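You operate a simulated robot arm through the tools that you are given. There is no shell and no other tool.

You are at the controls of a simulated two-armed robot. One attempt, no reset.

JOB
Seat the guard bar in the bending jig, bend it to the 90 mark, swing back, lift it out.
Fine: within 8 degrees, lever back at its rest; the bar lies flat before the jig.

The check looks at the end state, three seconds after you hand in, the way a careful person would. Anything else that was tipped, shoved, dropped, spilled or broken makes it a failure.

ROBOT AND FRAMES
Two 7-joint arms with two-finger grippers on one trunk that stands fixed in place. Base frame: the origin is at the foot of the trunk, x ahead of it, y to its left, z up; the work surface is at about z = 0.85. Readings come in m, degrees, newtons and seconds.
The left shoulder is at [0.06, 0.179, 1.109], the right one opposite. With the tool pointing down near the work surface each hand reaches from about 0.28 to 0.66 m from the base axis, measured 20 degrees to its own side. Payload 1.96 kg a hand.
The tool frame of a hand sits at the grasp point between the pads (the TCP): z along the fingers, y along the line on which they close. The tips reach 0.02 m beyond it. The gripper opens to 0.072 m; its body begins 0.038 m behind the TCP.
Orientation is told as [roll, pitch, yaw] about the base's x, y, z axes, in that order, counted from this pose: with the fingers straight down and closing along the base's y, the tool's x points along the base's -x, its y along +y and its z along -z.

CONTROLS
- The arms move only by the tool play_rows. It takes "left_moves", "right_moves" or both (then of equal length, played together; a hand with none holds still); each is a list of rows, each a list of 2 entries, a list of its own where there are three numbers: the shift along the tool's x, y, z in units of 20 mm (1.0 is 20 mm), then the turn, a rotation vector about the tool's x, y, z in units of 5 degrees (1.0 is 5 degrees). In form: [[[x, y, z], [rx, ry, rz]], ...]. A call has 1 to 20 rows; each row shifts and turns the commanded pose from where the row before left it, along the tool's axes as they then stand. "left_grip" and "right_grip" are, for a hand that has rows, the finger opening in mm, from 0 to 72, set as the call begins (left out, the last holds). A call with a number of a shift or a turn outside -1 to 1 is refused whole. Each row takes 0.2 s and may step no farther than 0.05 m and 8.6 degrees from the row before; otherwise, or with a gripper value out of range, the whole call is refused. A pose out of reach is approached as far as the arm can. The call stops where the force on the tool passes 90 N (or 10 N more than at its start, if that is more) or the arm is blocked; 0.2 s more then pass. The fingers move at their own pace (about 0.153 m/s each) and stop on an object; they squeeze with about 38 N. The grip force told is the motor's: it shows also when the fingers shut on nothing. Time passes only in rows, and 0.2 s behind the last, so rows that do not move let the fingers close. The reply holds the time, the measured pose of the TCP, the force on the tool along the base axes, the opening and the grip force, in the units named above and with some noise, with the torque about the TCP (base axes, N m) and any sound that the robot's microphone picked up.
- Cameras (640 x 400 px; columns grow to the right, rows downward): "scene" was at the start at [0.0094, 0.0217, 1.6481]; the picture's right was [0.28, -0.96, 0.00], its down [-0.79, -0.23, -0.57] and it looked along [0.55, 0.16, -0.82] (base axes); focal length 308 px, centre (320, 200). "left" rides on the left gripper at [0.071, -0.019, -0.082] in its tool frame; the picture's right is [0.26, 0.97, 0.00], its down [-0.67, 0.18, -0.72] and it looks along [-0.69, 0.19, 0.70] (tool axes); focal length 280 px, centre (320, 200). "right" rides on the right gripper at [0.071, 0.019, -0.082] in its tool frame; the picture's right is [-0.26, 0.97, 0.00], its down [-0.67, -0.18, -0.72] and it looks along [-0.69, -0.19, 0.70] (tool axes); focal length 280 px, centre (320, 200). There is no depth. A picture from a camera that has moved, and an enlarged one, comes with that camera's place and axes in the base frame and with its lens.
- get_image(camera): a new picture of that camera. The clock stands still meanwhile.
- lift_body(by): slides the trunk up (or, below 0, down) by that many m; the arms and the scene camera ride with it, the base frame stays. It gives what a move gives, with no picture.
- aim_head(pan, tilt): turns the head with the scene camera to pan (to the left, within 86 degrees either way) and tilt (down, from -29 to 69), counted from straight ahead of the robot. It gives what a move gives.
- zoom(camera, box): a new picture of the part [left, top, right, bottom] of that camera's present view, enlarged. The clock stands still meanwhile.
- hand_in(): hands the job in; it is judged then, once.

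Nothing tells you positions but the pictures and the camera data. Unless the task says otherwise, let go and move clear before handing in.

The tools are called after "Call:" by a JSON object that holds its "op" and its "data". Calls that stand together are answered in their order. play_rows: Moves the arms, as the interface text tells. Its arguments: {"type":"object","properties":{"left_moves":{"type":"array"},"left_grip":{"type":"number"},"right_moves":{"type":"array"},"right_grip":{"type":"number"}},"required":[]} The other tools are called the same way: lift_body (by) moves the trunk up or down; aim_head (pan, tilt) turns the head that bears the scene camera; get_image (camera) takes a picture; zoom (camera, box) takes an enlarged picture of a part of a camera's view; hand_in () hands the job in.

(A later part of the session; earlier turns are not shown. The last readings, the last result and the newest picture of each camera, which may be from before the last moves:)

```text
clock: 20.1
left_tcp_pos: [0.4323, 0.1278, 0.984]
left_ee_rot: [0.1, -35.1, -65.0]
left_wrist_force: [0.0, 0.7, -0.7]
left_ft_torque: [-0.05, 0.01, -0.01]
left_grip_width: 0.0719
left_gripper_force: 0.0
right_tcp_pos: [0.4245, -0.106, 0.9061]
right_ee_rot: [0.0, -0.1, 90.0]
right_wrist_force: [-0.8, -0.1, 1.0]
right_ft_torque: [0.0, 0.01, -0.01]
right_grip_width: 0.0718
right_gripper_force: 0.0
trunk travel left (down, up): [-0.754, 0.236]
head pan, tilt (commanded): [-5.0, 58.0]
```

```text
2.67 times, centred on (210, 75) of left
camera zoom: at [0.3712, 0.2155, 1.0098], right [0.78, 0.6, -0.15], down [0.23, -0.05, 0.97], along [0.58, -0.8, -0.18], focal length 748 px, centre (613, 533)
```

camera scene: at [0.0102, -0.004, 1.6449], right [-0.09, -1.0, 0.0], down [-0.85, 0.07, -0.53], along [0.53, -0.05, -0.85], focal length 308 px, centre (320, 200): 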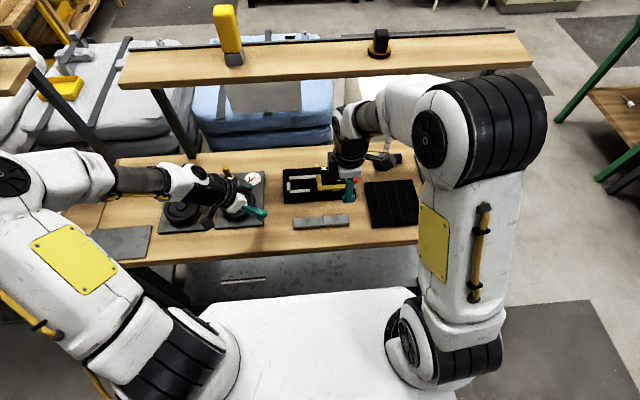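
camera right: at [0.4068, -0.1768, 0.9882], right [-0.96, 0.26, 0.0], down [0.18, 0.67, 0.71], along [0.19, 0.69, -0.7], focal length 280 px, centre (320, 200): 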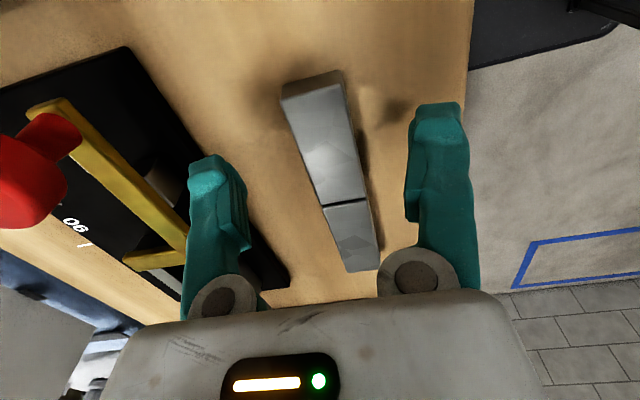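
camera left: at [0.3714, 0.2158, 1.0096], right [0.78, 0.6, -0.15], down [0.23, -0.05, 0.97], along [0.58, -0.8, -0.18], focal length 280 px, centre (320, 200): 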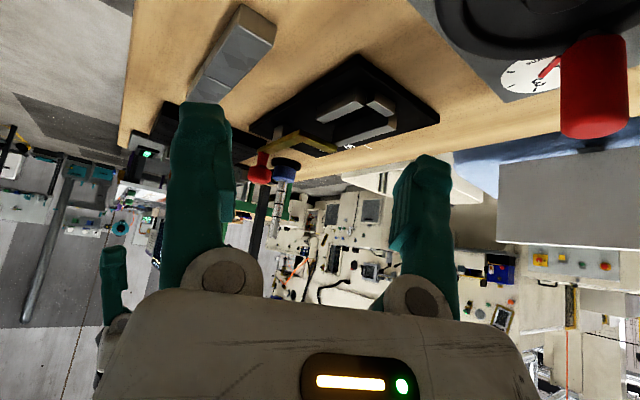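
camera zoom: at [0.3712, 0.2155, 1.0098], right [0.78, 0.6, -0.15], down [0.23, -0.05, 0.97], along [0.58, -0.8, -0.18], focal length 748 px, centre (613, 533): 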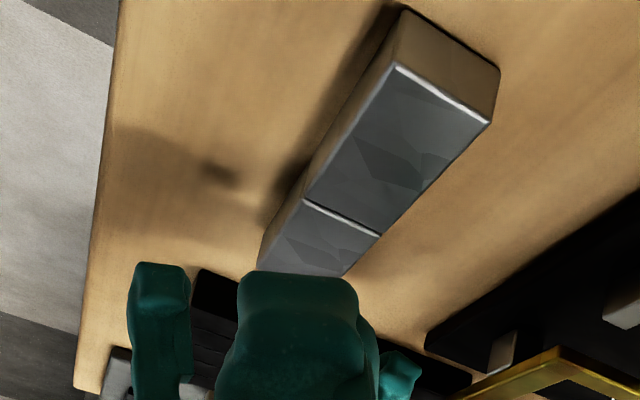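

The bar sits between the open fingers. I'll lower to table level and close on it.

Call:
{"op": "play_rows", "data": {"right_moves": [[[0, 0, 0.55], [0, 0, 0]], [[0, 0, 0.55], [0, 0, 0]], [[0, 0, 0.5], [0, 0, 0]]]}}

Call:
{"op": "play_rows", "data": {"right_moves": [[[0, 0, 0], [0, 0, 0]], [[0, 0, 0], [0, 0, 0]], [[0, 0, 0], [0, 0, 0]], [[0, 0, 0], [0, 0, 0]]], "right_grip": 10}}

Call:
{"op": "get_image", "data": {"camera": "right"}}

```text
clock: 20.9
left_tcp_pos: [0.4335, 0.1287, 0.9842]
left_ee_rot: [-0.1, -35.0, -65.0]
left_wrist_force: [0.3, 1.2, 1.1]
left_ft_torque: [0.0, 0.02, 0.04]
left_grip_width: 0.0721
left_gripper_force: 0.0
right_tcp_pos: [0.4263, -0.1061, 0.8762]
right_ee_rot: [0.0, 0.1, 89.9]
right_wrist_force: [1.0, 0.5, 0.9]
right_ft_torque: [-0.01, 0.03, 0.02]
right_grip_width: 0.0717
right_gripper_force: 0.1
trunk travel left (down, up): [-0.754, 0.236]
head pan, tilt (commanded): [-5.0, 58.0]
```

```text
clock: 21.9
left_tcp_pos: [0.4331, 0.1284, 0.9835]
left_ee_rot: [0.0, -34.9, -65.1]
left_wrist_force: [-0.7, 0.4, 0.9]
left_ft_torque: [0.01, -0.03, 0.03]
left_grip_width: 0.0717
left_gripper_force: 0.0
right_tcp_pos: [0.4251, -0.106, 0.8764]
right_ee_rot: [0.0, 0.0, 89.9]
right_wrist_force: [-0.4, -0.2, 0.3]
right_ft_torque: [-0.13, 0.01, 0.05]
right_grip_width: 0.0288
right_gripper_force: 37.7
trunk travel left (down, up): [-0.754, 0.236]
head pan, tilt (commanded): [-5.0, 58.0]
```

```text
taken
camera right: at [0.4068, -0.1769, 0.9571], right [-0.97, 0.26, 0.0], down [0.18, 0.68, 0.71], along [0.19, 0.69, -0.7], focal length 280 px, centre (320, 200)
```

right: 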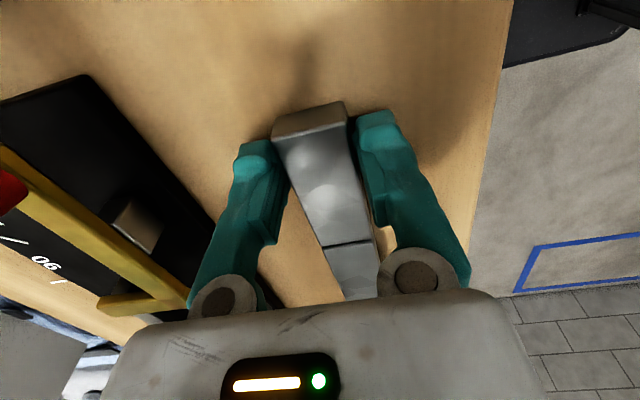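

The grip holds at 28.8 mm and 38 N. I'll lift a little and check weight and droop.

Call:
{"op": "play_rows", "data": {"right_moves": [[[0, 0, -0.4], [0, 0, 0]], [[0, 0, -0.4], [0, 0, 0]], [[0, 0, -0.4], [0, 0, 0]], [[0, 0, -0.4], [0, 0, 0]], [[0, 0, -0.4], [0, 0, 0]]]}}

Call:
{"op": "zoom", "data": {"camera": "left", "box": [120, 0, 300, 150]}}

Call:
{"op": "get_image", "data": {"camera": "scene"}}

```text
clock: 23.1
left_tcp_pos: [0.433, 0.1282, 0.9832]
left_ee_rot: [0.0, -35.0, -65.0]
left_wrist_force: [0.2, -0.6, 0.6]
left_ft_torque: [0.01, 0.0, 0.0]
left_grip_width: 0.072
left_gripper_force: 0.0
right_tcp_pos: [0.4232, -0.1062, 0.9151]
right_ee_rot: [0.0, 0.1, 90.0]
right_wrist_force: [0.4, 0.2, 0.4]
right_ft_torque: [-0.03, 0.0, -0.01]
right_grip_width: 0.01
right_gripper_force: 0.1
trunk travel left (down, up): [-0.754, 0.236]
head pan, tilt (commanded): [-5.0, 58.0]
```

```text
2.67 times, centred on (210, 75) of left
camera zoom: at [0.3708, 0.2155, 1.01], right [0.78, 0.6, -0.15], down [0.23, -0.05, 0.97], along [0.58, -0.8, -0.18], focal length 748 px, centre (613, 533)
```

zoom: 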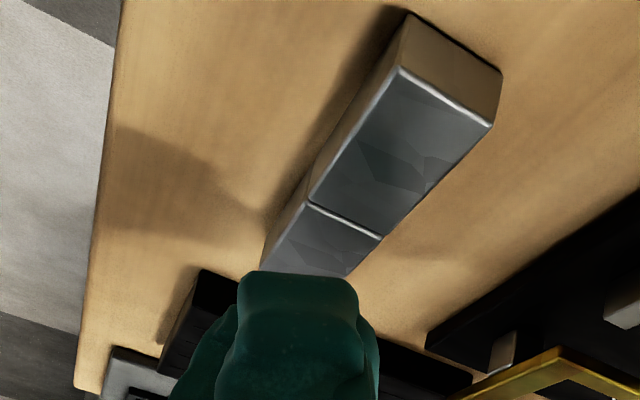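

```text
taken
camera scene: at [0.0091, -0.0045, 1.6449], right [-0.09, -1.0, 0.0], down [-0.84, 0.07, -0.53], along [0.53, -0.05, -0.85], focal length 308 px, centre (320, 200)
```

scene: 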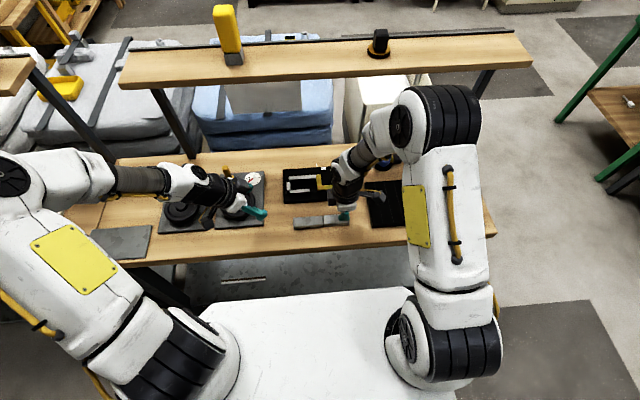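

The bar slipped out. The fingertips overlapped it by only about 10 mm and the grip was far from its centre of mass. The bar is still flat on the table and has barely shifted. I'll regrip closer to its middle and deeper.

Call:
{"op": "play_rows", "data": {"right_moves": [[[-0.4, 0, 0], [0, 0, 0]], [[-0.4, 0, 0], [0, 0, 0]], [[-0.4, 0, 0], [0, 0, 0]], [[0, 0, 0], [0, 0, 0]]], "right_grip": 72}}

Call:
{"op": "get_image", "data": {"camera": "right"}}

Call:
{"op": "zoom", "data": {"camera": "scene", "box": [280, 195, 380, 245]}}

```text
clock: 24.1
left_tcp_pos: [0.4336, 0.1285, 0.9843]
left_ee_rot: [0.0, -35.0, -65.0]
left_wrist_force: [-0.3, -0.2, -0.6]
left_ft_torque: [-0.01, 0.0, 0.01]
left_grip_width: 0.0718
left_gripper_force: 0.0
right_tcp_pos: [0.4244, -0.0814, 0.9149]
right_ee_rot: [0.0, -0.1, 90.0]
right_wrist_force: [0.2, 0.6, -0.3]
right_ft_torque: [0.01, -0.01, -0.02]
right_grip_width: 0.0719
right_gripper_force: 0.0
trunk travel left (down, up): [-0.754, 0.236]
head pan, tilt (commanded): [-5.0, 58.0]
```

```text
taken
camera right: at [0.4057, -0.1533, 0.9968], right [-0.97, 0.26, 0.0], down [0.18, 0.67, 0.71], along [0.19, 0.69, -0.7], focal length 280 px, centre (320, 200)
```

right: 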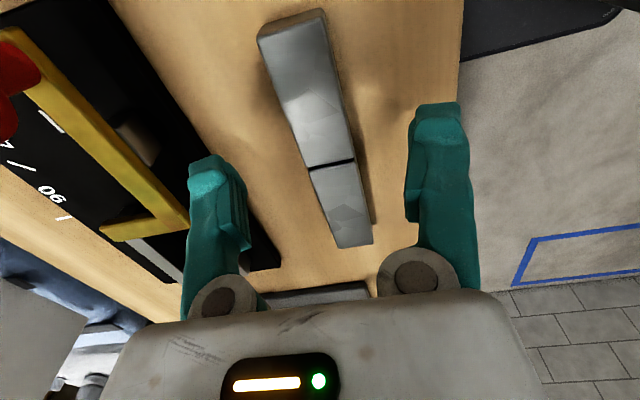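

```text
6.40 times, centred on (330, 220) of scene
camera zoom: at [0.0093, -0.0047, 1.6449], right [-0.09, -1.0, 0.0], down [-0.84, 0.07, -0.53], along [0.53, -0.05, -0.85], focal length 1974 px, centre (256, 72)
```

zoom: 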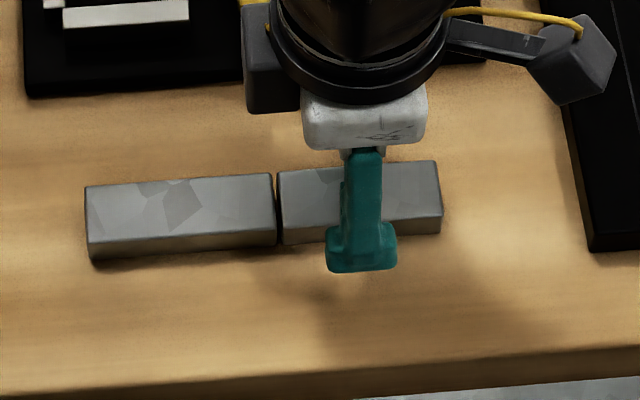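

The bar is still straight and lying flat. I'll lower a few millimetres deeper this time and regrip on the right segment.

Call:
{"op": "play_rows", "data": {"right_moves": [[[0, -0.03, 0.7], [0, 0, 0]], [[0, 0, 0.7], [0, 0, 0]], [[0, 0, 0.5], [0, 0, 0]], [[0, 0, 0.25], [0, 0, 0]]]}}

Call:
{"op": "play_rows", "data": {"right_moves": [[[0, 0, 0], [0, 0, 0]], [[0, 0, 0], [0, 0, 0]], [[0, 0, 0], [0, 0, 0]], [[0, 0, 0], [0, 0, 0]]], "right_grip": 10}}

Call:
{"op": "play_rows", "data": {"right_moves": [[[0, 0, -0.15], [0, 0, 0]], [[0, 0, -0.15], [0, 0, 0]], [[0, 0, -0.15], [0, 0, 0]], [[0, 0, -0.15], [0, 0, 0]]]}}

Call:
{"op": "zoom", "data": {"camera": "left", "box": [120, 0, 300, 150]}}

```text
clock: 25.1
left_tcp_pos: [0.4343, 0.1287, 0.9843]
left_ee_rot: [-0.1, -35.0, -65.0]
left_wrist_force: [-0.4, 0.6, 0.3]
left_ft_torque: [0.0, 0.03, 0.0]
left_grip_width: 0.0719
left_gripper_force: 0.1
right_tcp_pos: [0.4269, -0.0813, 0.8723]
right_ee_rot: [0.1, 0.0, 90.0]
right_wrist_force: [1.0, -0.1, 0.1]
right_ft_torque: [0.0, 0.0, -0.02]
right_grip_width: 0.0721
right_gripper_force: 0.0
trunk travel left (down, up): [-0.754, 0.236]
head pan, tilt (commanded): [-5.0, 58.0]
```

```text
clock: 26.1
left_tcp_pos: [0.4328, 0.1285, 0.9846]
left_ee_rot: [0.0, -35.0, -65.0]
left_wrist_force: [-0.4, -0.6, -0.1]
left_ft_torque: [-0.01, -0.03, 0.01]
left_grip_width: 0.0721
left_gripper_force: 0.0
right_tcp_pos: [0.4265, -0.0817, 0.873]
right_ee_rot: [-0.1, -0.1, 89.9]
right_wrist_force: [0.0, -0.5, 0.1]
right_ft_torque: [-0.07, 0.03, 0.01]
right_grip_width: 0.029
right_gripper_force: 37.8
trunk travel left (down, up): [-0.754, 0.236]
head pan, tilt (commanded): [-5.0, 58.0]
```

```text
clock: 27.1
left_tcp_pos: [0.4339, 0.1277, 0.984]
left_ee_rot: [0.1, -35.0, -65.1]
left_wrist_force: [0.1, 0.0, -0.2]
left_ft_torque: [-0.02, -0.01, -0.02]
left_grip_width: 0.0723
left_gripper_force: 0.1
right_tcp_pos: [0.4264, -0.0816, 0.884]
right_ee_rot: [0.0, 0.0, 90.0]
right_wrist_force: [0.4, -0.2, -2.2]
right_ft_torque: [-0.09, -0.02, -0.01]
right_grip_width: 0.029
right_gripper_force: 37.7
trunk travel left (down, up): [-0.754, 0.236]
head pan, tilt (commanded): [-5.0, 58.0]
```

```text
2.67 times, centred on (210, 75) of left
camera zoom: at [0.371, 0.2155, 1.0099], right [0.78, 0.6, -0.15], down [0.23, -0.05, 0.97], along [0.58, -0.8, -0.18], focal length 748 px, centre (613, 533)
```

zoom: 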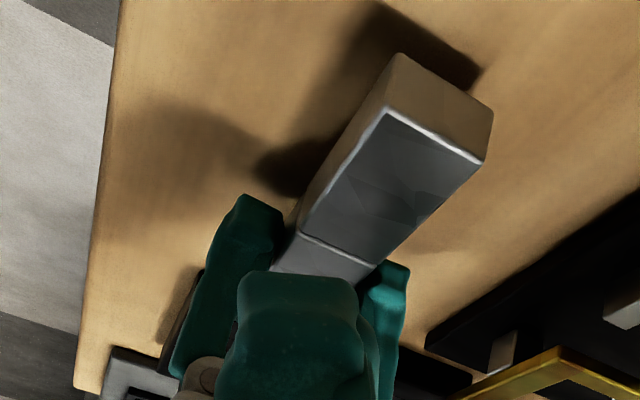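

Lifted level: the bar weighs about 0.22 kg and sits firm in the grip. The route goes past the black pad at the right, so I need that pad's height before moving on.

Call:
{"op": "zoom", "data": {"camera": "scene", "box": [355, 170, 435, 235]}}

Call:
{"op": "get_image", "data": {"camera": "right"}}

Call:
{"op": "zoom", "data": {"camera": "left", "box": [100, 90, 280, 200]}}

```text
6.15 times, centred on (395, 202) of scene
camera zoom: at [0.0095, -0.0045, 1.6449], right [-0.09, -1.0, 0.0], down [-0.84, 0.07, -0.53], along [0.53, -0.05, -0.85], focal length 1898 px, centre (-142, 185)
```

zoom: 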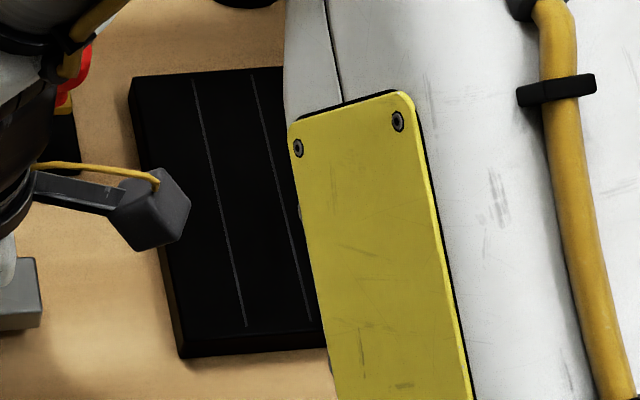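

```text
taken
camera right: at [0.4075, -0.1525, 0.9656], right [-0.97, 0.26, 0.0], down [0.18, 0.67, 0.71], along [0.19, 0.69, -0.7], focal length 280 px, centre (320, 200)
```

right: 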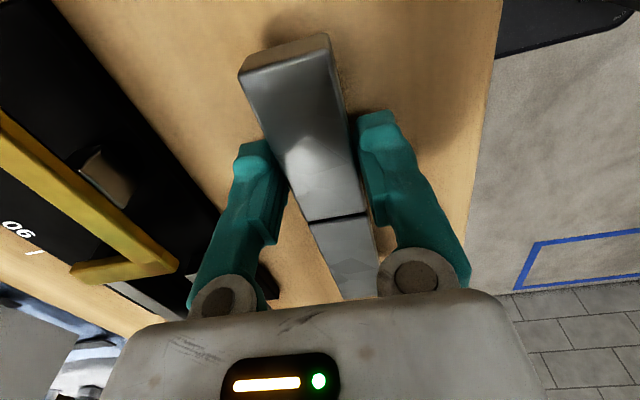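

```text
3.56 times, centred on (190, 145) of left
camera zoom: at [0.371, 0.2155, 1.0099], right [0.78, 0.6, -0.15], down [0.23, -0.05, 0.97], along [0.58, -0.8, -0.18], focal length 997 px, centre (782, 396)
```

zoom: 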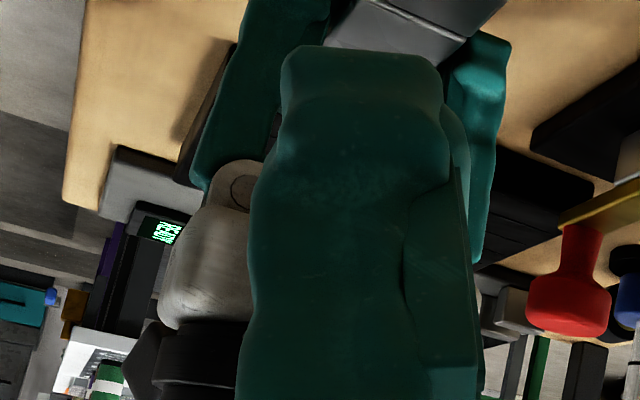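

The pad is about 15 mm thick (top ≈ 0.865) and reaches x ≈ 0.546, y < −0.188, so a vertical hand at the far right would foul it or the knob. A 15° lean to the right while gripping the bar's very end should clear both, so I'll set the bar down and regrip that way.

Call:
{"op": "play_rows", "data": {"right_moves": [[[0, 0, 0.25], [0, 0, 0]], [[0, 0, 0.25], [0, 0, 0]], [[0, 0, 0], [0, 0, 0]]]}}

Call:
{"op": "play_rows", "data": {"right_moves": [[[0, 0, 0], [0, 0, 0]], [[0, 0, 0], [0, 0, 0]], [[0, 0, 0], [0, 0, 0]], [[0, 0, -0.7], [0, 0, 0]], [[0, 0, -0.7], [0, 0, 0]], [[0, 0, -0.8], [0, 0, 0]], [[0.5, 0, 0], [0, -1, 0]], [[0.5, 0, 0], [0, -1, 0]], [[0.5, 0, 0], [0, -1, 0]]], "right_grip": 72}}

Call:
{"op": "get_image", "data": {"camera": "right"}}

Call:
{"op": "zoom", "data": {"camera": "scene", "box": [280, 195, 380, 245]}}

```text
clock: 27.9
left_tcp_pos: [0.4326, 0.1274, 0.9824]
left_ee_rot: [0.0, -35.0, -65.0]
left_wrist_force: [0.4, 0.5, 0.0]
left_ft_torque: [0.03, -0.04, -0.03]
left_grip_width: 0.0721
left_gripper_force: 0.0
right_tcp_pos: [0.4256, -0.083, 0.8746]
right_ee_rot: [0.0, 0.0, 90.0]
right_wrist_force: [0.1, -1.2, -2.3]
right_ft_torque: [-0.09, -0.01, -0.04]
right_grip_width: 0.0289
right_gripper_force: 38.1
trunk travel left (down, up): [-0.754, 0.236]
head pan, tilt (commanded): [-5.0, 58.0]
```

```text
clock: 29.9
left_tcp_pos: [0.434, 0.1284, 0.9843]
left_ee_rot: [0.0, -34.9, -65.0]
left_wrist_force: [0.2, -0.3, 0.6]
left_ft_torque: [0.03, 0.0, 0.05]
left_grip_width: 0.0721
left_gripper_force: 0.2
right_tcp_pos: [0.4254, -0.1127, 0.9156]
right_ee_rot: [-0.1, -15.1, 90.0]
right_wrist_force: [0.6, 0.8, -0.4]
right_ft_torque: [0.0, 0.0, 0.01]
right_grip_width: 0.0721
right_gripper_force: 0.0
trunk travel left (down, up): [-0.754, 0.236]
head pan, tilt (commanded): [-5.0, 58.0]
```

```text
taken
camera right: at [0.4063, -0.2025, 0.9764], right [-0.97, 0.25, 0.07], down [0.18, 0.47, 0.87], along [0.19, 0.85, -0.49], focal length 280 px, centre (320, 200)
```

right: 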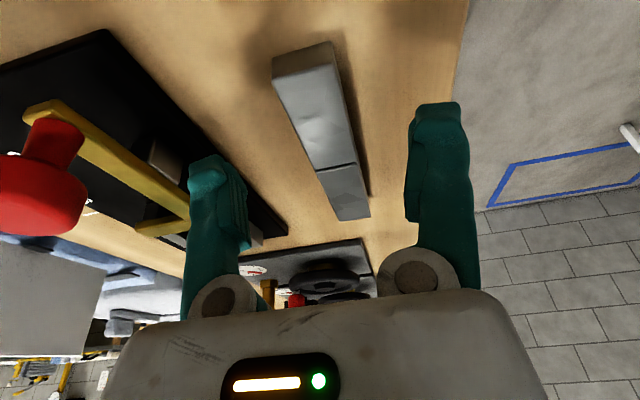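

```text
6.40 times, centred on (330, 220) of scene
camera zoom: at [0.0094, -0.006, 1.6449], right [-0.09, -1.0, 0.0], down [-0.84, 0.07, -0.53], along [0.53, -0.05, -0.85], focal length 1974 px, centre (256, 72)
```

zoom: 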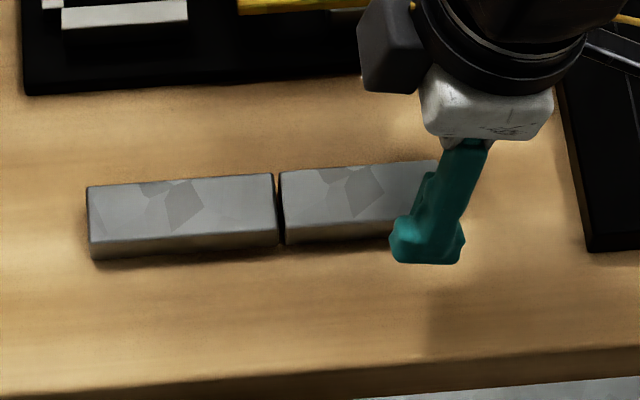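

The hand is leaned 15° and lined up over the bar's right end. I'll lower straight down and grip.

Call:
{"op": "play_rows", "data": {"right_moves": [[[0.135, -0.03, 0.5], [0, 0, 0]], [[0.135, 0, 0.5], [0, 0, 0]], [[0.135, 0, 0.5], [0, 0, 0]], [[0.13, 0, 0.48], [0, 0, 0]]]}}

Call:
{"op": "get_image", "data": {"camera": "right"}}

Call:
{"op": "zoom", "data": {"camera": "scene", "box": [280, 195, 380, 245]}}

```text
clock: 30.9
left_tcp_pos: [0.4335, 0.1279, 0.9842]
left_ee_rot: [0.0, -35.0, -65.0]
left_wrist_force: [0.5, 0.6, 0.1]
left_ft_torque: [0.05, 0.0, -0.02]
left_grip_width: 0.0721
left_gripper_force: 0.2
right_tcp_pos: [0.4265, -0.1119, 0.8756]
right_ee_rot: [0.0, -15.0, 90.0]
right_wrist_force: [-0.3, 0.3, -0.2]
right_ft_torque: [0.02, 0.0, 0.0]
right_grip_width: 0.0721
right_gripper_force: 0.0
trunk travel left (down, up): [-0.754, 0.236]
head pan, tilt (commanded): [-5.0, 58.0]
```

```text
taken
camera right: at [0.4089, -0.2019, 0.9362], right [-0.97, 0.25, 0.07], down [0.18, 0.47, 0.87], along [0.19, 0.85, -0.5], focal length 280 px, centre (320, 200)
```

right: 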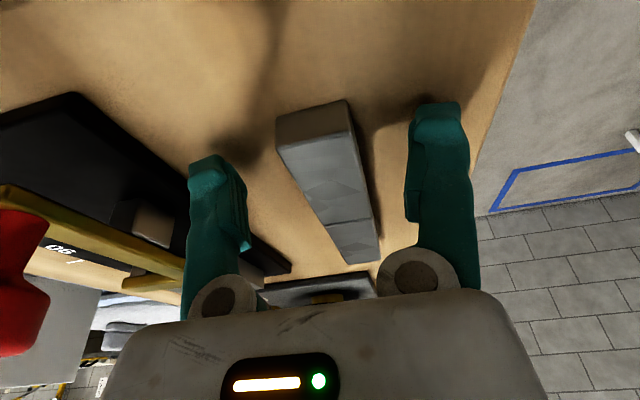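

```text
6.40 times, centred on (330, 220) of scene
camera zoom: at [0.0097, -0.0049, 1.6449], right [-0.09, -1.0, 0.0], down [-0.84, 0.07, -0.53], along [0.53, -0.05, -0.85], focal length 1974 px, centre (256, 72)
```

zoom: 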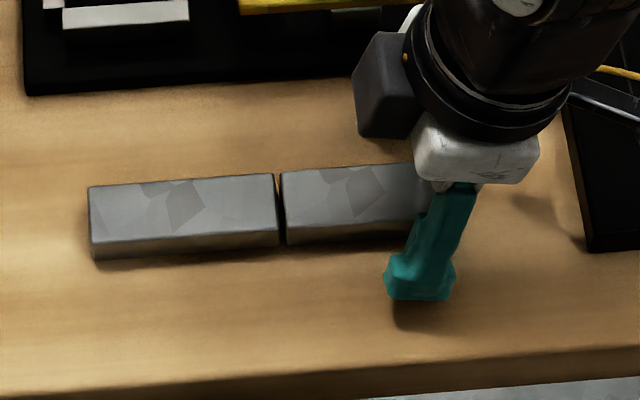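

Call:
{"op": "play_rows", "data": {"right_moves": [[[0.03, 0, 0.1], [0, 0, 0]], [[0, 0, 0], [0, 0, 0]]]}}

Call:
{"op": "play_rows", "data": {"right_moves": [[[0, 0, 0], [0, 0, 0]], [[0, 0, 0], [0, 0, 0]], [[0, 0, 0], [0, 0, 0]], [[0, 0, 0], [0, 0, 0]]], "right_grip": 5}}

Call:
{"op": "play_rows", "data": {"right_moves": [[[-0.04, 0, -0.145], [0, 0, 0]], [[-0.04, 0, -0.145], [0, 0, 0]], [[-0.04, 0, -0.145], [0, 0, 0]], [[-0.04, 0, -0.145], [0, 0, 0]]]}}

Call:
{"op": "zoom", "data": {"camera": "left", "box": [120, 0, 300, 150]}}

Call:
{"op": "get_image", "data": {"camera": "right"}}

```text
clock: 31.4
left_tcp_pos: [0.4329, 0.128, 0.9853]
left_ee_rot: [-0.1, -34.9, -65.1]
left_wrist_force: [-0.4, 0.0, 0.3]
left_ft_torque: [0.01, -0.01, -0.01]
left_grip_width: 0.0721
left_gripper_force: 0.1
right_tcp_pos: [0.4274, -0.1117, 0.8727]
right_ee_rot: [0.0, -15.1, 90.0]
right_wrist_force: [0.0, -0.7, -0.1]
right_ft_torque: [0.01, 0.02, -0.02]
right_grip_width: 0.0718
right_gripper_force: 0.0
trunk travel left (down, up): [-0.754, 0.236]
head pan, tilt (commanded): [-5.0, 58.0]
```

```text
clock: 32.5
left_tcp_pos: [0.4329, 0.1286, 0.984]
left_ee_rot: [0.0, -35.0, -65.0]
left_wrist_force: [-0.3, -0.2, -0.4]
left_ft_torque: [0.0, -0.03, 0.0]
left_grip_width: 0.0719
left_gripper_force: 0.0
right_tcp_pos: [0.428, -0.1124, 0.8725]
right_ee_rot: [0.1, -15.0, 90.0]
right_wrist_force: [-1.2, 0.1, 0.6]
right_ft_torque: [-0.01, -0.01, 0.02]
right_grip_width: 0.0289
right_gripper_force: 38.1
trunk travel left (down, up): [-0.754, 0.236]
head pan, tilt (commanded): [-5.0, 58.0]
```

```text
clock: 33.5
left_tcp_pos: [0.4324, 0.1283, 0.9847]
left_ee_rot: [0.0, -35.0, -65.0]
left_wrist_force: [0.0, -0.6, 0.5]
left_ft_torque: [-0.01, 0.0, 0.01]
left_grip_width: 0.0722
left_gripper_force: 0.0
right_tcp_pos: [0.4269, -0.1121, 0.8854]
right_ee_rot: [-0.1, -15.0, 90.1]
right_wrist_force: [-0.4, -0.3, -2.1]
right_ft_torque: [-0.13, 0.0, -0.02]
right_grip_width: 0.029
right_gripper_force: 37.8
trunk travel left (down, up): [-0.754, 0.236]
head pan, tilt (commanded): [-5.0, 58.0]
```

```text
2.67 times, centred on (210, 75) of left
camera zoom: at [0.371, 0.2155, 1.0099], right [0.78, 0.6, -0.15], down [0.23, -0.05, 0.97], along [0.58, -0.8, -0.18], focal length 748 px, centre (613, 533)
```

zoom: 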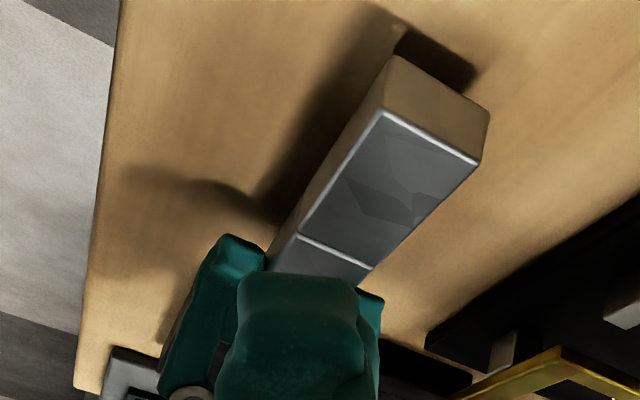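

```text
taken
camera right: at [0.4077, -0.2023, 0.9452], right [-0.96, 0.25, 0.07], down [0.18, 0.47, 0.87], along [0.19, 0.85, -0.5], focal length 280 px, centre (320, 200)
```

right: 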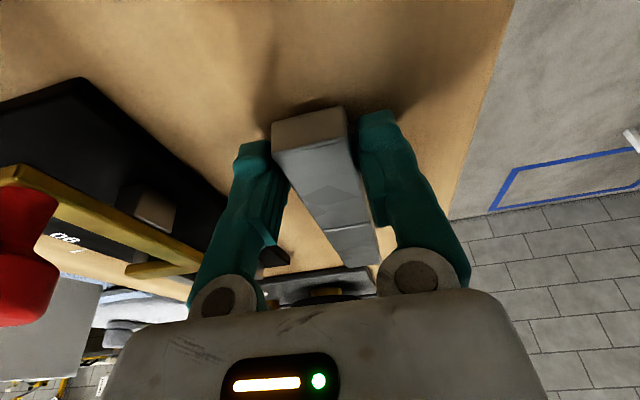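

The lean grip holds level (2.1 N, 0.13 N·m). A better entry also appears: with the bar's left end dipped 15° and the hand vertical, fingers and gripper body stay above the knob, lever and pad. I'll lift and carry the bar over to the right side of the jig at height.

Call:
{"op": "play_rows", "data": {"right_moves": [[[-0.246, 0, -0.918], [0, 0, 0]], [[-0.246, 0, -0.918], [0, 0, 0]], [[-0.246, 0, -0.918], [0, 0, 0]], [[-0.246, 0, -0.918], [0, 0, 0]], [[-0.246, 0, -0.918], [0, 0, 0]], [[0.86, 0, -0.23], [0, 0, 0]], [[0.86, 0, -0.23], [0, 0, 0]], [[0.86, 0, -0.23], [0, 0, 0]], [[0.86, 0, -0.23], [0, 0, 0]], [[0.86, 0, -0.23], [0, 0, 0]]]}}

Call:
{"op": "get_image", "data": {"camera": "right"}}

Call:
{"op": "get_image", "data": {"camera": "scene"}}

```text
clock: 35.6
left_tcp_pos: [0.4327, 0.1282, 0.9839]
left_ee_rot: [0.0, -35.0, -65.0]
left_wrist_force: [0.1, -0.5, -0.2]
left_ft_torque: [0.0, 0.03, 0.0]
left_grip_width: 0.0721
left_gripper_force: 0.1
right_tcp_pos: [0.4236, -0.2015, 0.9809]
right_ee_rot: [0.1, -15.1, 90.1]
right_wrist_force: [-1.3, -0.9, -2.8]
right_ft_torque: [-0.17, 0.01, 0.03]
right_grip_width: 0.0292
right_gripper_force: 38.2
trunk travel left (down, up): [-0.754, 0.236]
head pan, tilt (commanded): [-5.0, 58.0]
```

```text
taken
camera right: at [0.4056, -0.2921, 1.0415], right [-0.97, 0.25, 0.07], down [0.18, 0.47, 0.87], along [0.19, 0.85, -0.5], focal length 280 px, centre (320, 200)
```

right: 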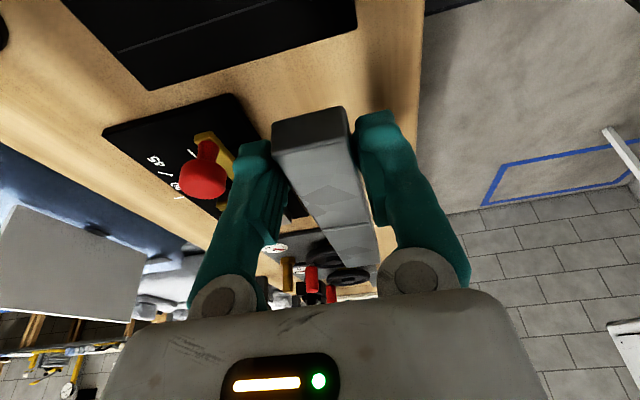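

```text
taken
camera scene: at [0.0093, -0.0053, 1.6449], right [-0.09, -1.0, 0.0], down [-0.84, 0.07, -0.53], along [0.53, -0.05, -0.85], focal length 308 px, centre (320, 200)
```

scene: 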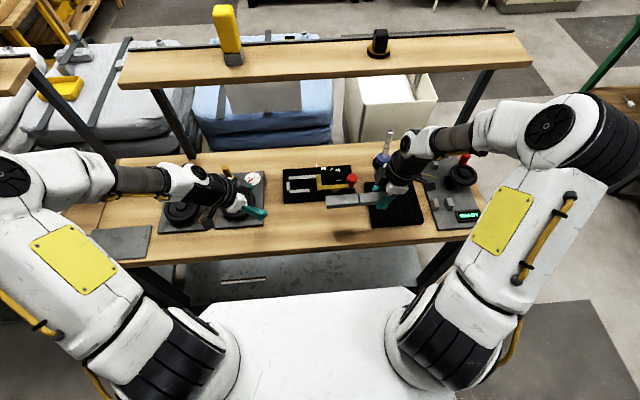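

Carried cleanly. I'll move it forward over the knob, with about 16 mm of clearance, to the far side of the lever line.

Call:
{"op": "play_rows", "data": {"right_moves": [[[0, -0.86, 0], [0, 0, 0]], [[0, -0.86, 0], [0, 0, 0]], [[0, -0.86, 0], [0, 0, 0]], [[0, -0.86, 0], [0, 0, 0]], [[0, -0.86, 0], [0, 0, 0]], [[0, -0.86, 0], [0, 0, 0]], [[0, -0.86, 0], [0, 0, 0]], [[0, -0.86, 0], [0, 0, 0]]]}}

Call:
{"op": "get_image", "data": {"camera": "right"}}

Call:
{"op": "zoom", "data": {"camera": "scene", "box": [270, 120, 430, 220]}}

Call:
{"op": "get_image", "data": {"camera": "left"}}

```text
clock: 37.5
left_tcp_pos: [0.4338, 0.129, 0.9838]
left_ee_rot: [0.0, -34.9, -65.1]
left_wrist_force: [0.1, 0.0, 0.3]
left_ft_torque: [0.01, -0.05, 0.0]
left_grip_width: 0.0717
left_gripper_force: 0.1
right_tcp_pos: [0.565, -0.2017, 0.9779]
right_ee_rot: [0.1, -14.8, 90.0]
right_wrist_force: [-0.8, -0.8, -1.7]
right_ft_torque: [-0.12, -0.01, 0.03]
right_grip_width: 0.0291
right_gripper_force: 38.3
trunk travel left (down, up): [-0.754, 0.236]
head pan, tilt (commanded): [-5.0, 58.0]
```

```text
taken
camera right: at [0.5466, -0.2909, 1.0379], right [-0.97, 0.25, 0.07], down [0.18, 0.47, 0.86], along [0.19, 0.85, -0.5], focal length 280 px, centre (320, 200)
```

right: 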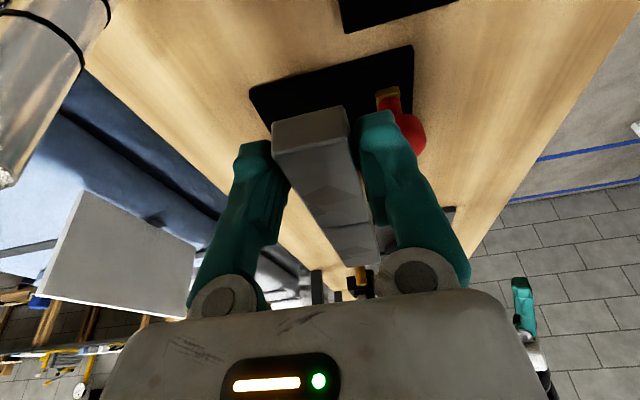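

```text
4.00 times, centred on (350, 170) of scene
camera zoom: at [0.0106, -0.0045, 1.6449], right [-0.09, -1.0, 0.0], down [-0.85, 0.07, -0.53], along [0.53, -0.05, -0.85], focal length 1234 px, centre (200, 320)
```

zoom: 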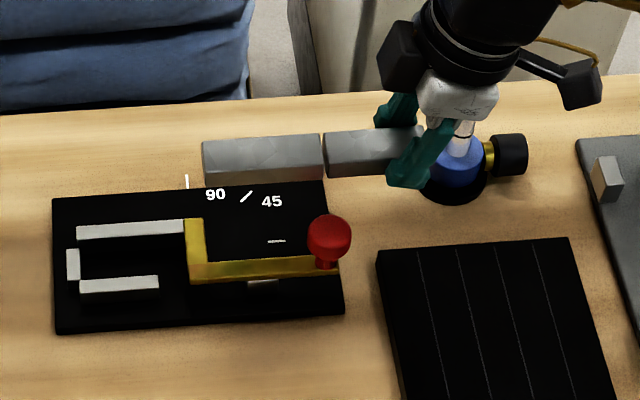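

```text
taken
camera left: at [0.3716, 0.2155, 1.0096], right [0.78, 0.6, -0.15], down [0.23, -0.05, 0.97], along [0.58, -0.8, -0.18], focal length 280 px, centre (320, 200)
```

left: 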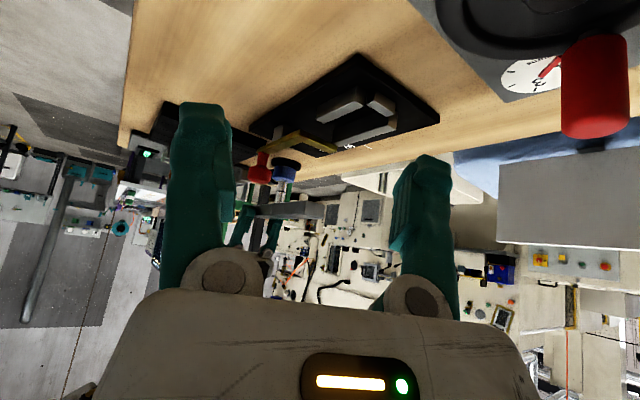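

The bar is hovering right of the jig, clear of the knob and burner. Next I'll straighten the hand so the bar's left end dips 15°, and check clearances before lowering.

Call:
{"op": "play_rows", "data": {"right_moves": [[[0, 0, 0], [0, 1, 0]], [[0, 0, 0], [0, 1, 0]], [[0, 0, 0], [0, 1, 0]], [[0, 0, 0.8], [0, 0, 0]]]}}

Call:
{"op": "zoom", "data": {"camera": "scene", "box": [270, 120, 430, 220]}}

Call:
{"op": "zoom", "data": {"camera": "left", "box": [230, 60, 410, 240]}}

Call:
{"op": "get_image", "data": {"camera": "right"}}

```text
clock: 38.5
left_tcp_pos: [0.4328, 0.1284, 0.9836]
left_ee_rot: [0.0, -35.0, -65.1]
left_wrist_force: [-0.6, -0.1, 0.3]
left_ft_torque: [0.02, 0.0, 0.02]
left_grip_width: 0.072
left_gripper_force: 0.2
right_tcp_pos: [0.563, -0.2022, 0.9628]
right_ee_rot: [0.0, 0.1, 89.9]
right_wrist_force: [0.3, 0.5, -1.8]
right_ft_torque: [-0.15, -0.01, 0.01]
right_grip_width: 0.0291
right_gripper_force: 37.7
trunk travel left (down, up): [-0.754, 0.236]
head pan, tilt (commanded): [-5.0, 58.0]
```

```text
4.00 times, centred on (350, 170) of scene
camera zoom: at [0.0104, -0.0052, 1.6449], right [-0.09, -1.0, 0.0], down [-0.85, 0.07, -0.53], along [0.53, -0.05, -0.85], focal length 1234 px, centre (200, 320)
```

zoom: 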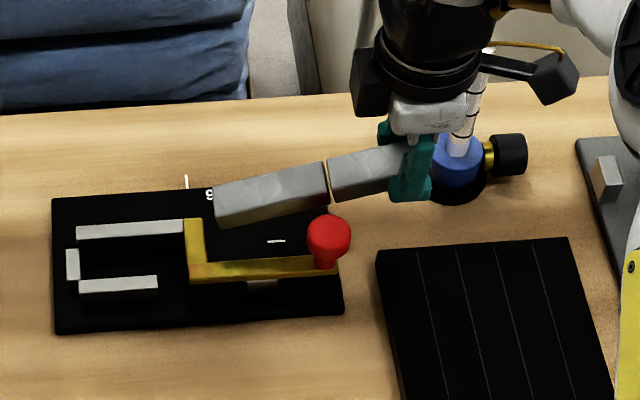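

```text
2.22 times, centred on (320, 150) of left
camera zoom: at [0.3716, 0.2151, 1.0098], right [0.78, 0.6, -0.15], down [0.23, -0.05, 0.97], along [0.58, -0.8, -0.18], focal length 623 px, centre (320, 311)
```

zoom: 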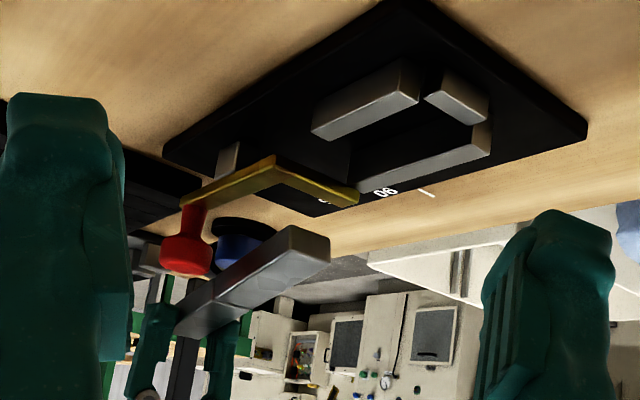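

```text
taken
camera right: at [0.5451, -0.2732, 1.045], right [-0.97, 0.26, 0.0], down [0.18, 0.68, 0.71], along [0.19, 0.69, -0.7], focal length 280 px, centre (320, 200)
```

right: 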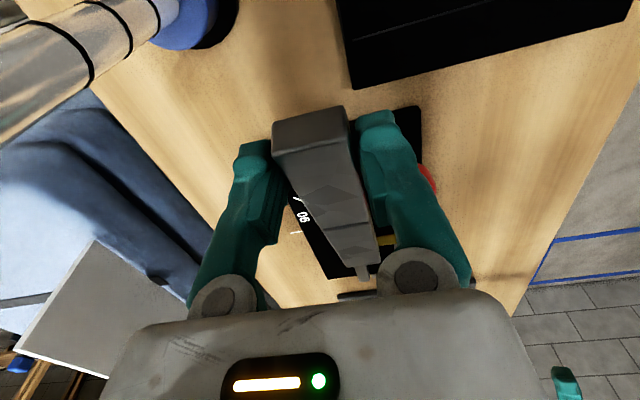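

The clearances match my estimates: knob centre (0.523, −0.1425), bar near edge at about x 0.549. I'll lower to just above the plate and then shift into the channel line.

Call:
{"op": "play_rows", "data": {"right_moves": [[[0, 0, 0.63], [0, 0, 0]], [[0, 0, 0.63], [0, 0, 0]], [[0, 0, 0.5], [0, 0, 0]]]}}

Call:
{"op": "zoom", "data": {"camera": "scene", "box": [270, 120, 430, 220]}}

Call:
{"op": "zoom", "data": {"camera": "left", "box": [230, 60, 410, 240]}}

```text
clock: 39.2
left_tcp_pos: [0.4331, 0.1279, 0.9836]
left_ee_rot: [0.0, -35.0, -65.0]
left_wrist_force: [0.8, -0.4, -0.7]
left_ft_torque: [-0.03, 0.04, 0.0]
left_grip_width: 0.072
left_gripper_force: 0.0
right_tcp_pos: [0.5634, -0.2024, 0.9288]
right_ee_rot: [0.1, 0.1, 90.0]
right_wrist_force: [0.8, 0.6, -1.6]
right_ft_torque: [-0.09, -0.02, -0.01]
right_grip_width: 0.0287
right_gripper_force: 37.5
trunk travel left (down, up): [-0.754, 0.236]
head pan, tilt (commanded): [-5.0, 58.0]
```

```text
4.00 times, centred on (350, 170) of scene
camera zoom: at [0.0097, -0.0047, 1.6449], right [-0.09, -1.0, 0.0], down [-0.84, 0.07, -0.53], along [0.53, -0.05, -0.85], focal length 1234 px, centre (200, 320)
```

zoom: 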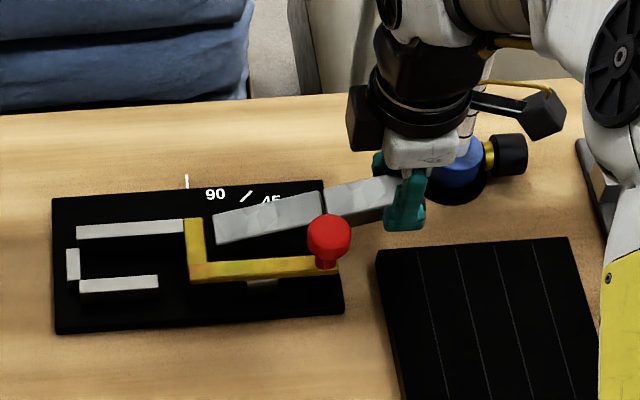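

```text
2.22 times, centred on (320, 150) of left
camera zoom: at [0.3711, 0.2154, 1.0098], right [0.78, 0.6, -0.15], down [0.23, -0.05, 0.97], along [0.58, -0.8, -0.18], focal length 623 px, centre (320, 311)
```

zoom: 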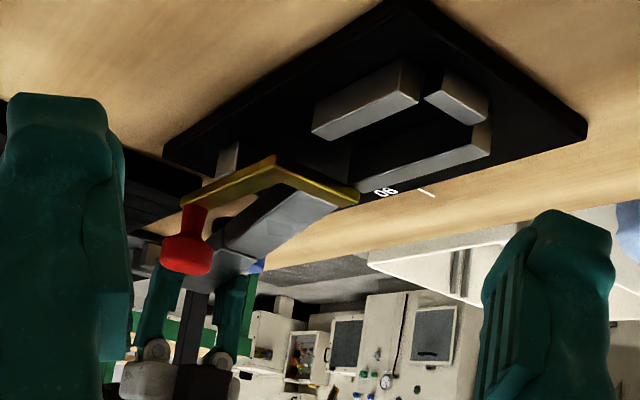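

The left end is now just right of the short arm and below its height. I'll drop the last few millimetres and shift toward the channel's centreline.

Call:
{"op": "play_rows", "data": {"right_moves": [[[0, 0, 0.12], [0, 0, 0]], [[0, 0.28, 0.1], [0, 0, 0]], [[0, 0.27, 0], [0, 0, 0]], [[0, 0, 0], [0, 0, 0]]]}}

Call:
{"op": "zoom", "data": {"camera": "scene", "box": [280, 150, 380, 212]}}

Call:
{"op": "zoom", "data": {"camera": "left", "box": [250, 90, 370, 180]}}

```text
clock: 40.2
left_tcp_pos: [0.4334, 0.1282, 0.9839]
left_ee_rot: [0.0, -35.0, -65.1]
left_wrist_force: [0.1, 0.4, 0.0]
left_ft_torque: [0.0, 0.0, -0.03]
left_grip_width: 0.072
left_gripper_force: 0.0
right_tcp_pos: [0.5515, -0.2012, 0.9231]
right_ee_rot: [0.0, 0.0, 90.0]
right_wrist_force: [0.3, -0.5, -2.3]
right_ft_torque: [-0.13, 0.01, 0.01]
right_grip_width: 0.0286
right_gripper_force: 38.3
trunk travel left (down, up): [-0.754, 0.236]
head pan, tilt (commanded): [-5.0, 58.0]
```

```text
6.40 times, centred on (330, 181) of scene
camera zoom: at [0.0099, -0.0047, 1.6449], right [-0.09, -1.0, 0.0], down [-0.85, 0.07, -0.53], along [0.53, -0.05, -0.85], focal length 1974 px, centre (256, 322)
```

zoom: 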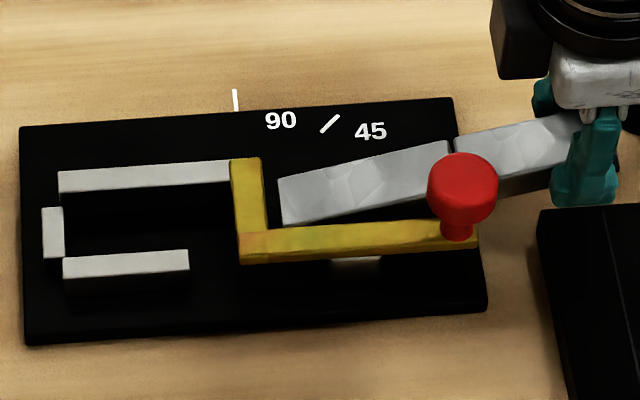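

```text
4.44 times, centred on (310, 135) of left
camera zoom: at [0.3712, 0.2154, 1.0098], right [0.78, 0.6, -0.15], down [0.23, -0.05, 0.97], along [0.58, -0.8, -0.18], focal length 1246 px, centre (364, 489)
```

zoom: 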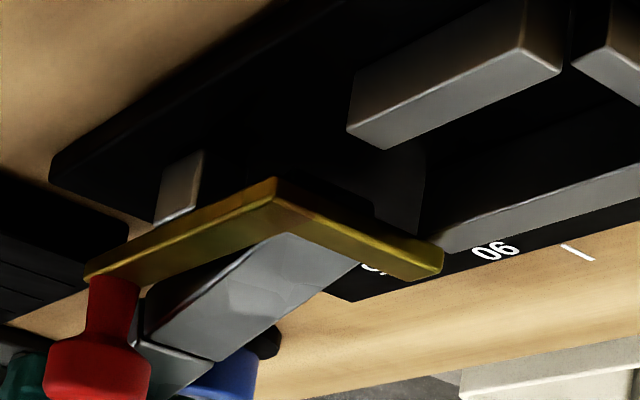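

The bar's left end is lined up just short of the lever's short arm. I'll add 5° of yaw so the fingers, pad and knob stay clear, then slide the dipped end under the arm in small steps.

Call:
{"op": "play_rows", "data": {"right_moves": [[[0, -0.3, 0], [0, 0, -0.5]], [[0, -0.33, 0], [0, 0, -0.5]], [[-0.35, 0, 0], [0, 0, 0]], [[-0.35, 0, 0], [0, 0, 0]], [[-0.35, 0, 0], [0, 0, 0]], [[0, 0, 0], [0, 0, 0]]]}}

Call:
{"op": "zoom", "data": {"camera": "scene", "box": [280, 150, 380, 212]}}

Call:
{"op": "zoom", "data": {"camera": "left", "box": [250, 90, 370, 180]}}

```text
clock: 41.6
left_tcp_pos: [0.4335, 0.1252, 0.9841]
left_ee_rot: [0.1, -34.7, -65.1]
left_wrist_force: [0.4, 1.3, 0.1]
left_ft_torque: [-0.02, -0.01, -0.04]
left_grip_width: 0.072
left_gripper_force: 0.0
right_tcp_pos: [0.5632, -0.1853, 0.9238]
right_ee_rot: [0.0, 0.1, 94.9]
right_wrist_force: [0.6, -28.8, 1.9]
right_ft_torque: [-0.87, -0.03, -0.09]
right_grip_width: 0.029
right_gripper_force: 37.9
trunk travel left (down, up): [-0.754, 0.236]
head pan, tilt (commanded): [-5.0, 58.0]
```

```text
6.40 times, centred on (330, 181) of scene
camera zoom: at [0.009, -0.0103, 1.6449], right [-0.09, -1.0, 0.0], down [-0.84, 0.08, -0.53], along [0.53, -0.04, -0.85], focal length 1974 px, centre (256, 322)
```

zoom: 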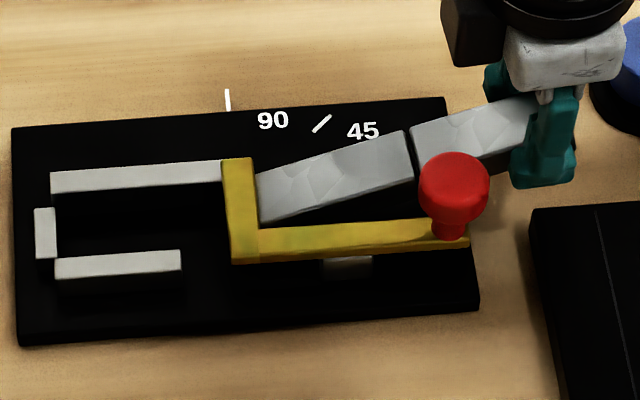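

```text
4.44 times, centred on (310, 135) of left
camera zoom: at [0.3707, 0.2123, 1.0108], right [0.78, 0.6, -0.15], down [0.23, -0.05, 0.97], along [0.58, -0.8, -0.18], focal length 1246 px, centre (364, 489)
```

zoom: 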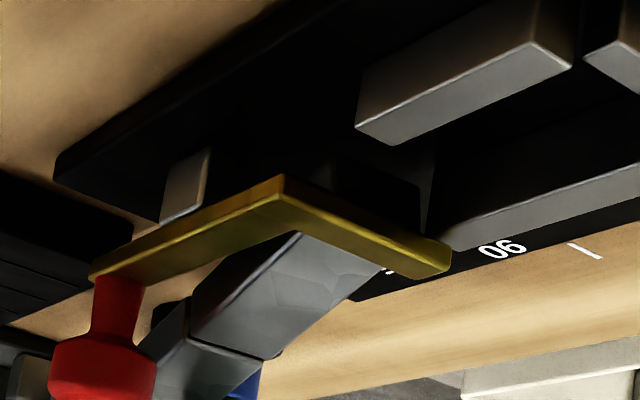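

The reply shows 29 N against the bar: its top edge is butting the lever's short arm, so the left end sits a few millimetres higher than I assumed. I'll back off straight away, lower about 4 mm, and check that nothing shifted.

Call:
{"op": "play_rows", "data": {"right_moves": [[[0.4, 0, 0], [0, 0, 0]], [[0, 0, 0.1], [0, 0, 0]], [[0, 0, 0.1], [0, 0, 0]], [[0, 0, 0], [0, 0, 0]]]}}

Call:
{"op": "zoom", "data": {"camera": "scene", "box": [280, 150, 380, 212]}}

Call:
{"op": "zoom", "data": {"camera": "left", "box": [250, 90, 370, 180]}}

```text
clock: 42.6
left_tcp_pos: [0.4332, 0.1287, 0.9836]
left_ee_rot: [0.0, -35.0, -65.1]
left_wrist_force: [0.5, 0.8, 0.3]
left_ft_torque: [-0.02, -0.01, 0.02]
left_grip_width: 0.0719
left_gripper_force: 0.1
right_tcp_pos: [0.5639, -0.1867, 0.92]
right_ee_rot: [-0.2, -0.2, 95.0]
right_wrist_force: [-0.1, 2.3, 6.9]
right_ft_torque: [1.17, 0.03, 0.01]
right_grip_width: 0.0286
right_gripper_force: 37.8
trunk travel left (down, up): [-0.754, 0.236]
head pan, tilt (commanded): [-5.0, 58.0]
```

```text
6.40 times, centred on (330, 181) of scene
camera zoom: at [0.0085, -0.0043, 1.645], right [-0.09, -1.0, 0.0], down [-0.84, 0.07, -0.53], along [0.53, -0.05, -0.85], focal length 1974 px, centre (256, 322)
```

zoom: 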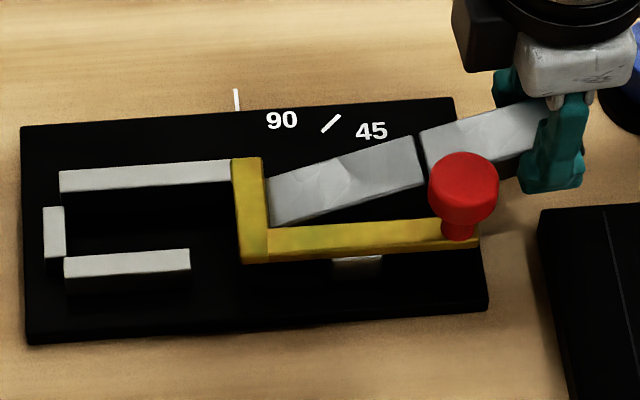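

```text
4.44 times, centred on (310, 135) of left
camera zoom: at [0.3704, 0.2159, 1.0102], right [0.78, 0.6, -0.15], down [0.23, -0.05, 0.97], along [0.58, -0.8, -0.18], focal length 1246 px, centre (364, 489)
```

zoom: 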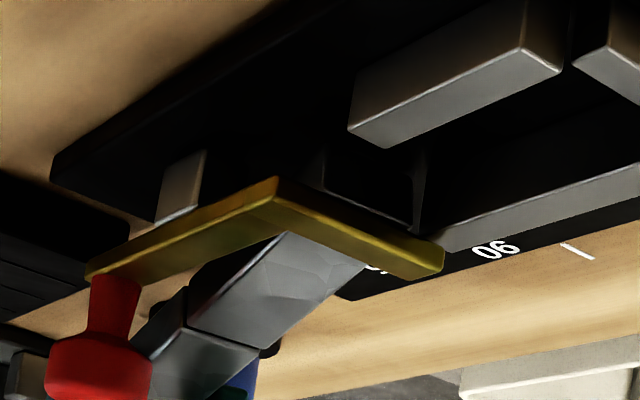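

Backed off, with jig and lever unmoved. The upward force and torque now say the bar's left end is resting on the plate, so its height calibration was right. I need a closer look at what it touched.

Call:
{"op": "zoom", "data": {"camera": "left", "box": [295, 108, 345, 146]}}

Call:
{"op": "zoom", "data": {"camera": "scene", "box": [310, 168, 350, 193]}}

Call:
{"op": "get_image", "data": {"camera": "right"}}

```text
10.53 times, centred on (320, 127) of left
camera zoom: at [0.3704, 0.2159, 1.0102], right [0.78, 0.6, -0.15], down [0.23, -0.05, 0.97], along [0.58, -0.8, -0.18], focal length 2952 px, centre (320, 968)
```

zoom: 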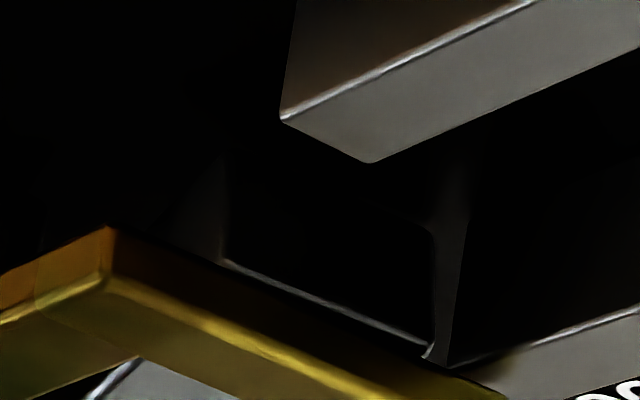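

```text
16.00 times, centred on (330, 180) of scene
camera zoom: at [0.0085, -0.0043, 1.645], right [-0.09, -1.0, 0.0], down [-0.84, 0.07, -0.53], along [0.53, -0.05, -0.85], focal length 4934 px, centre (160, 512)
```

zoom: 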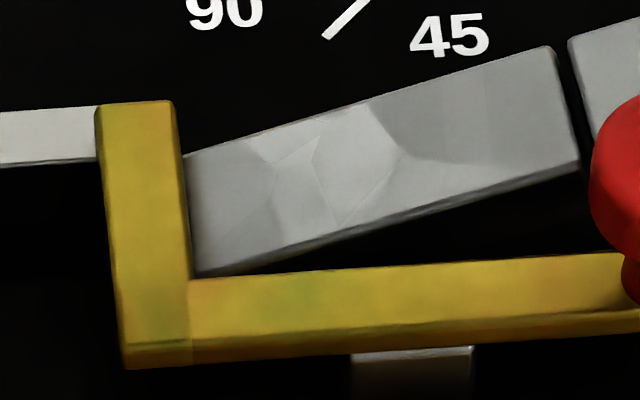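

```text
taken
camera right: at [0.5508, -0.2591, 1.0016], right [-0.98, 0.18, 0.0], down [0.12, 0.69, 0.72], along [0.13, 0.7, -0.7], focal length 280 px, centre (320, 200)
```

right: 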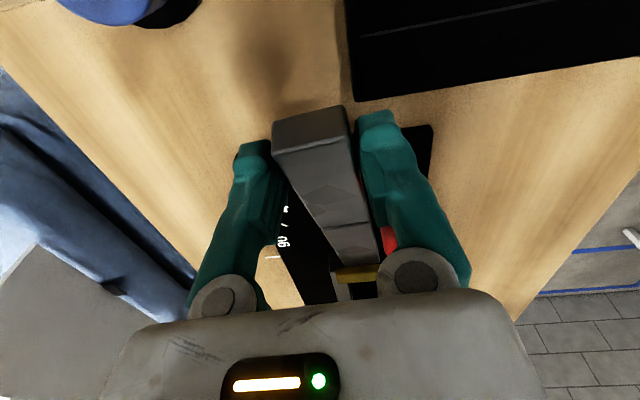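

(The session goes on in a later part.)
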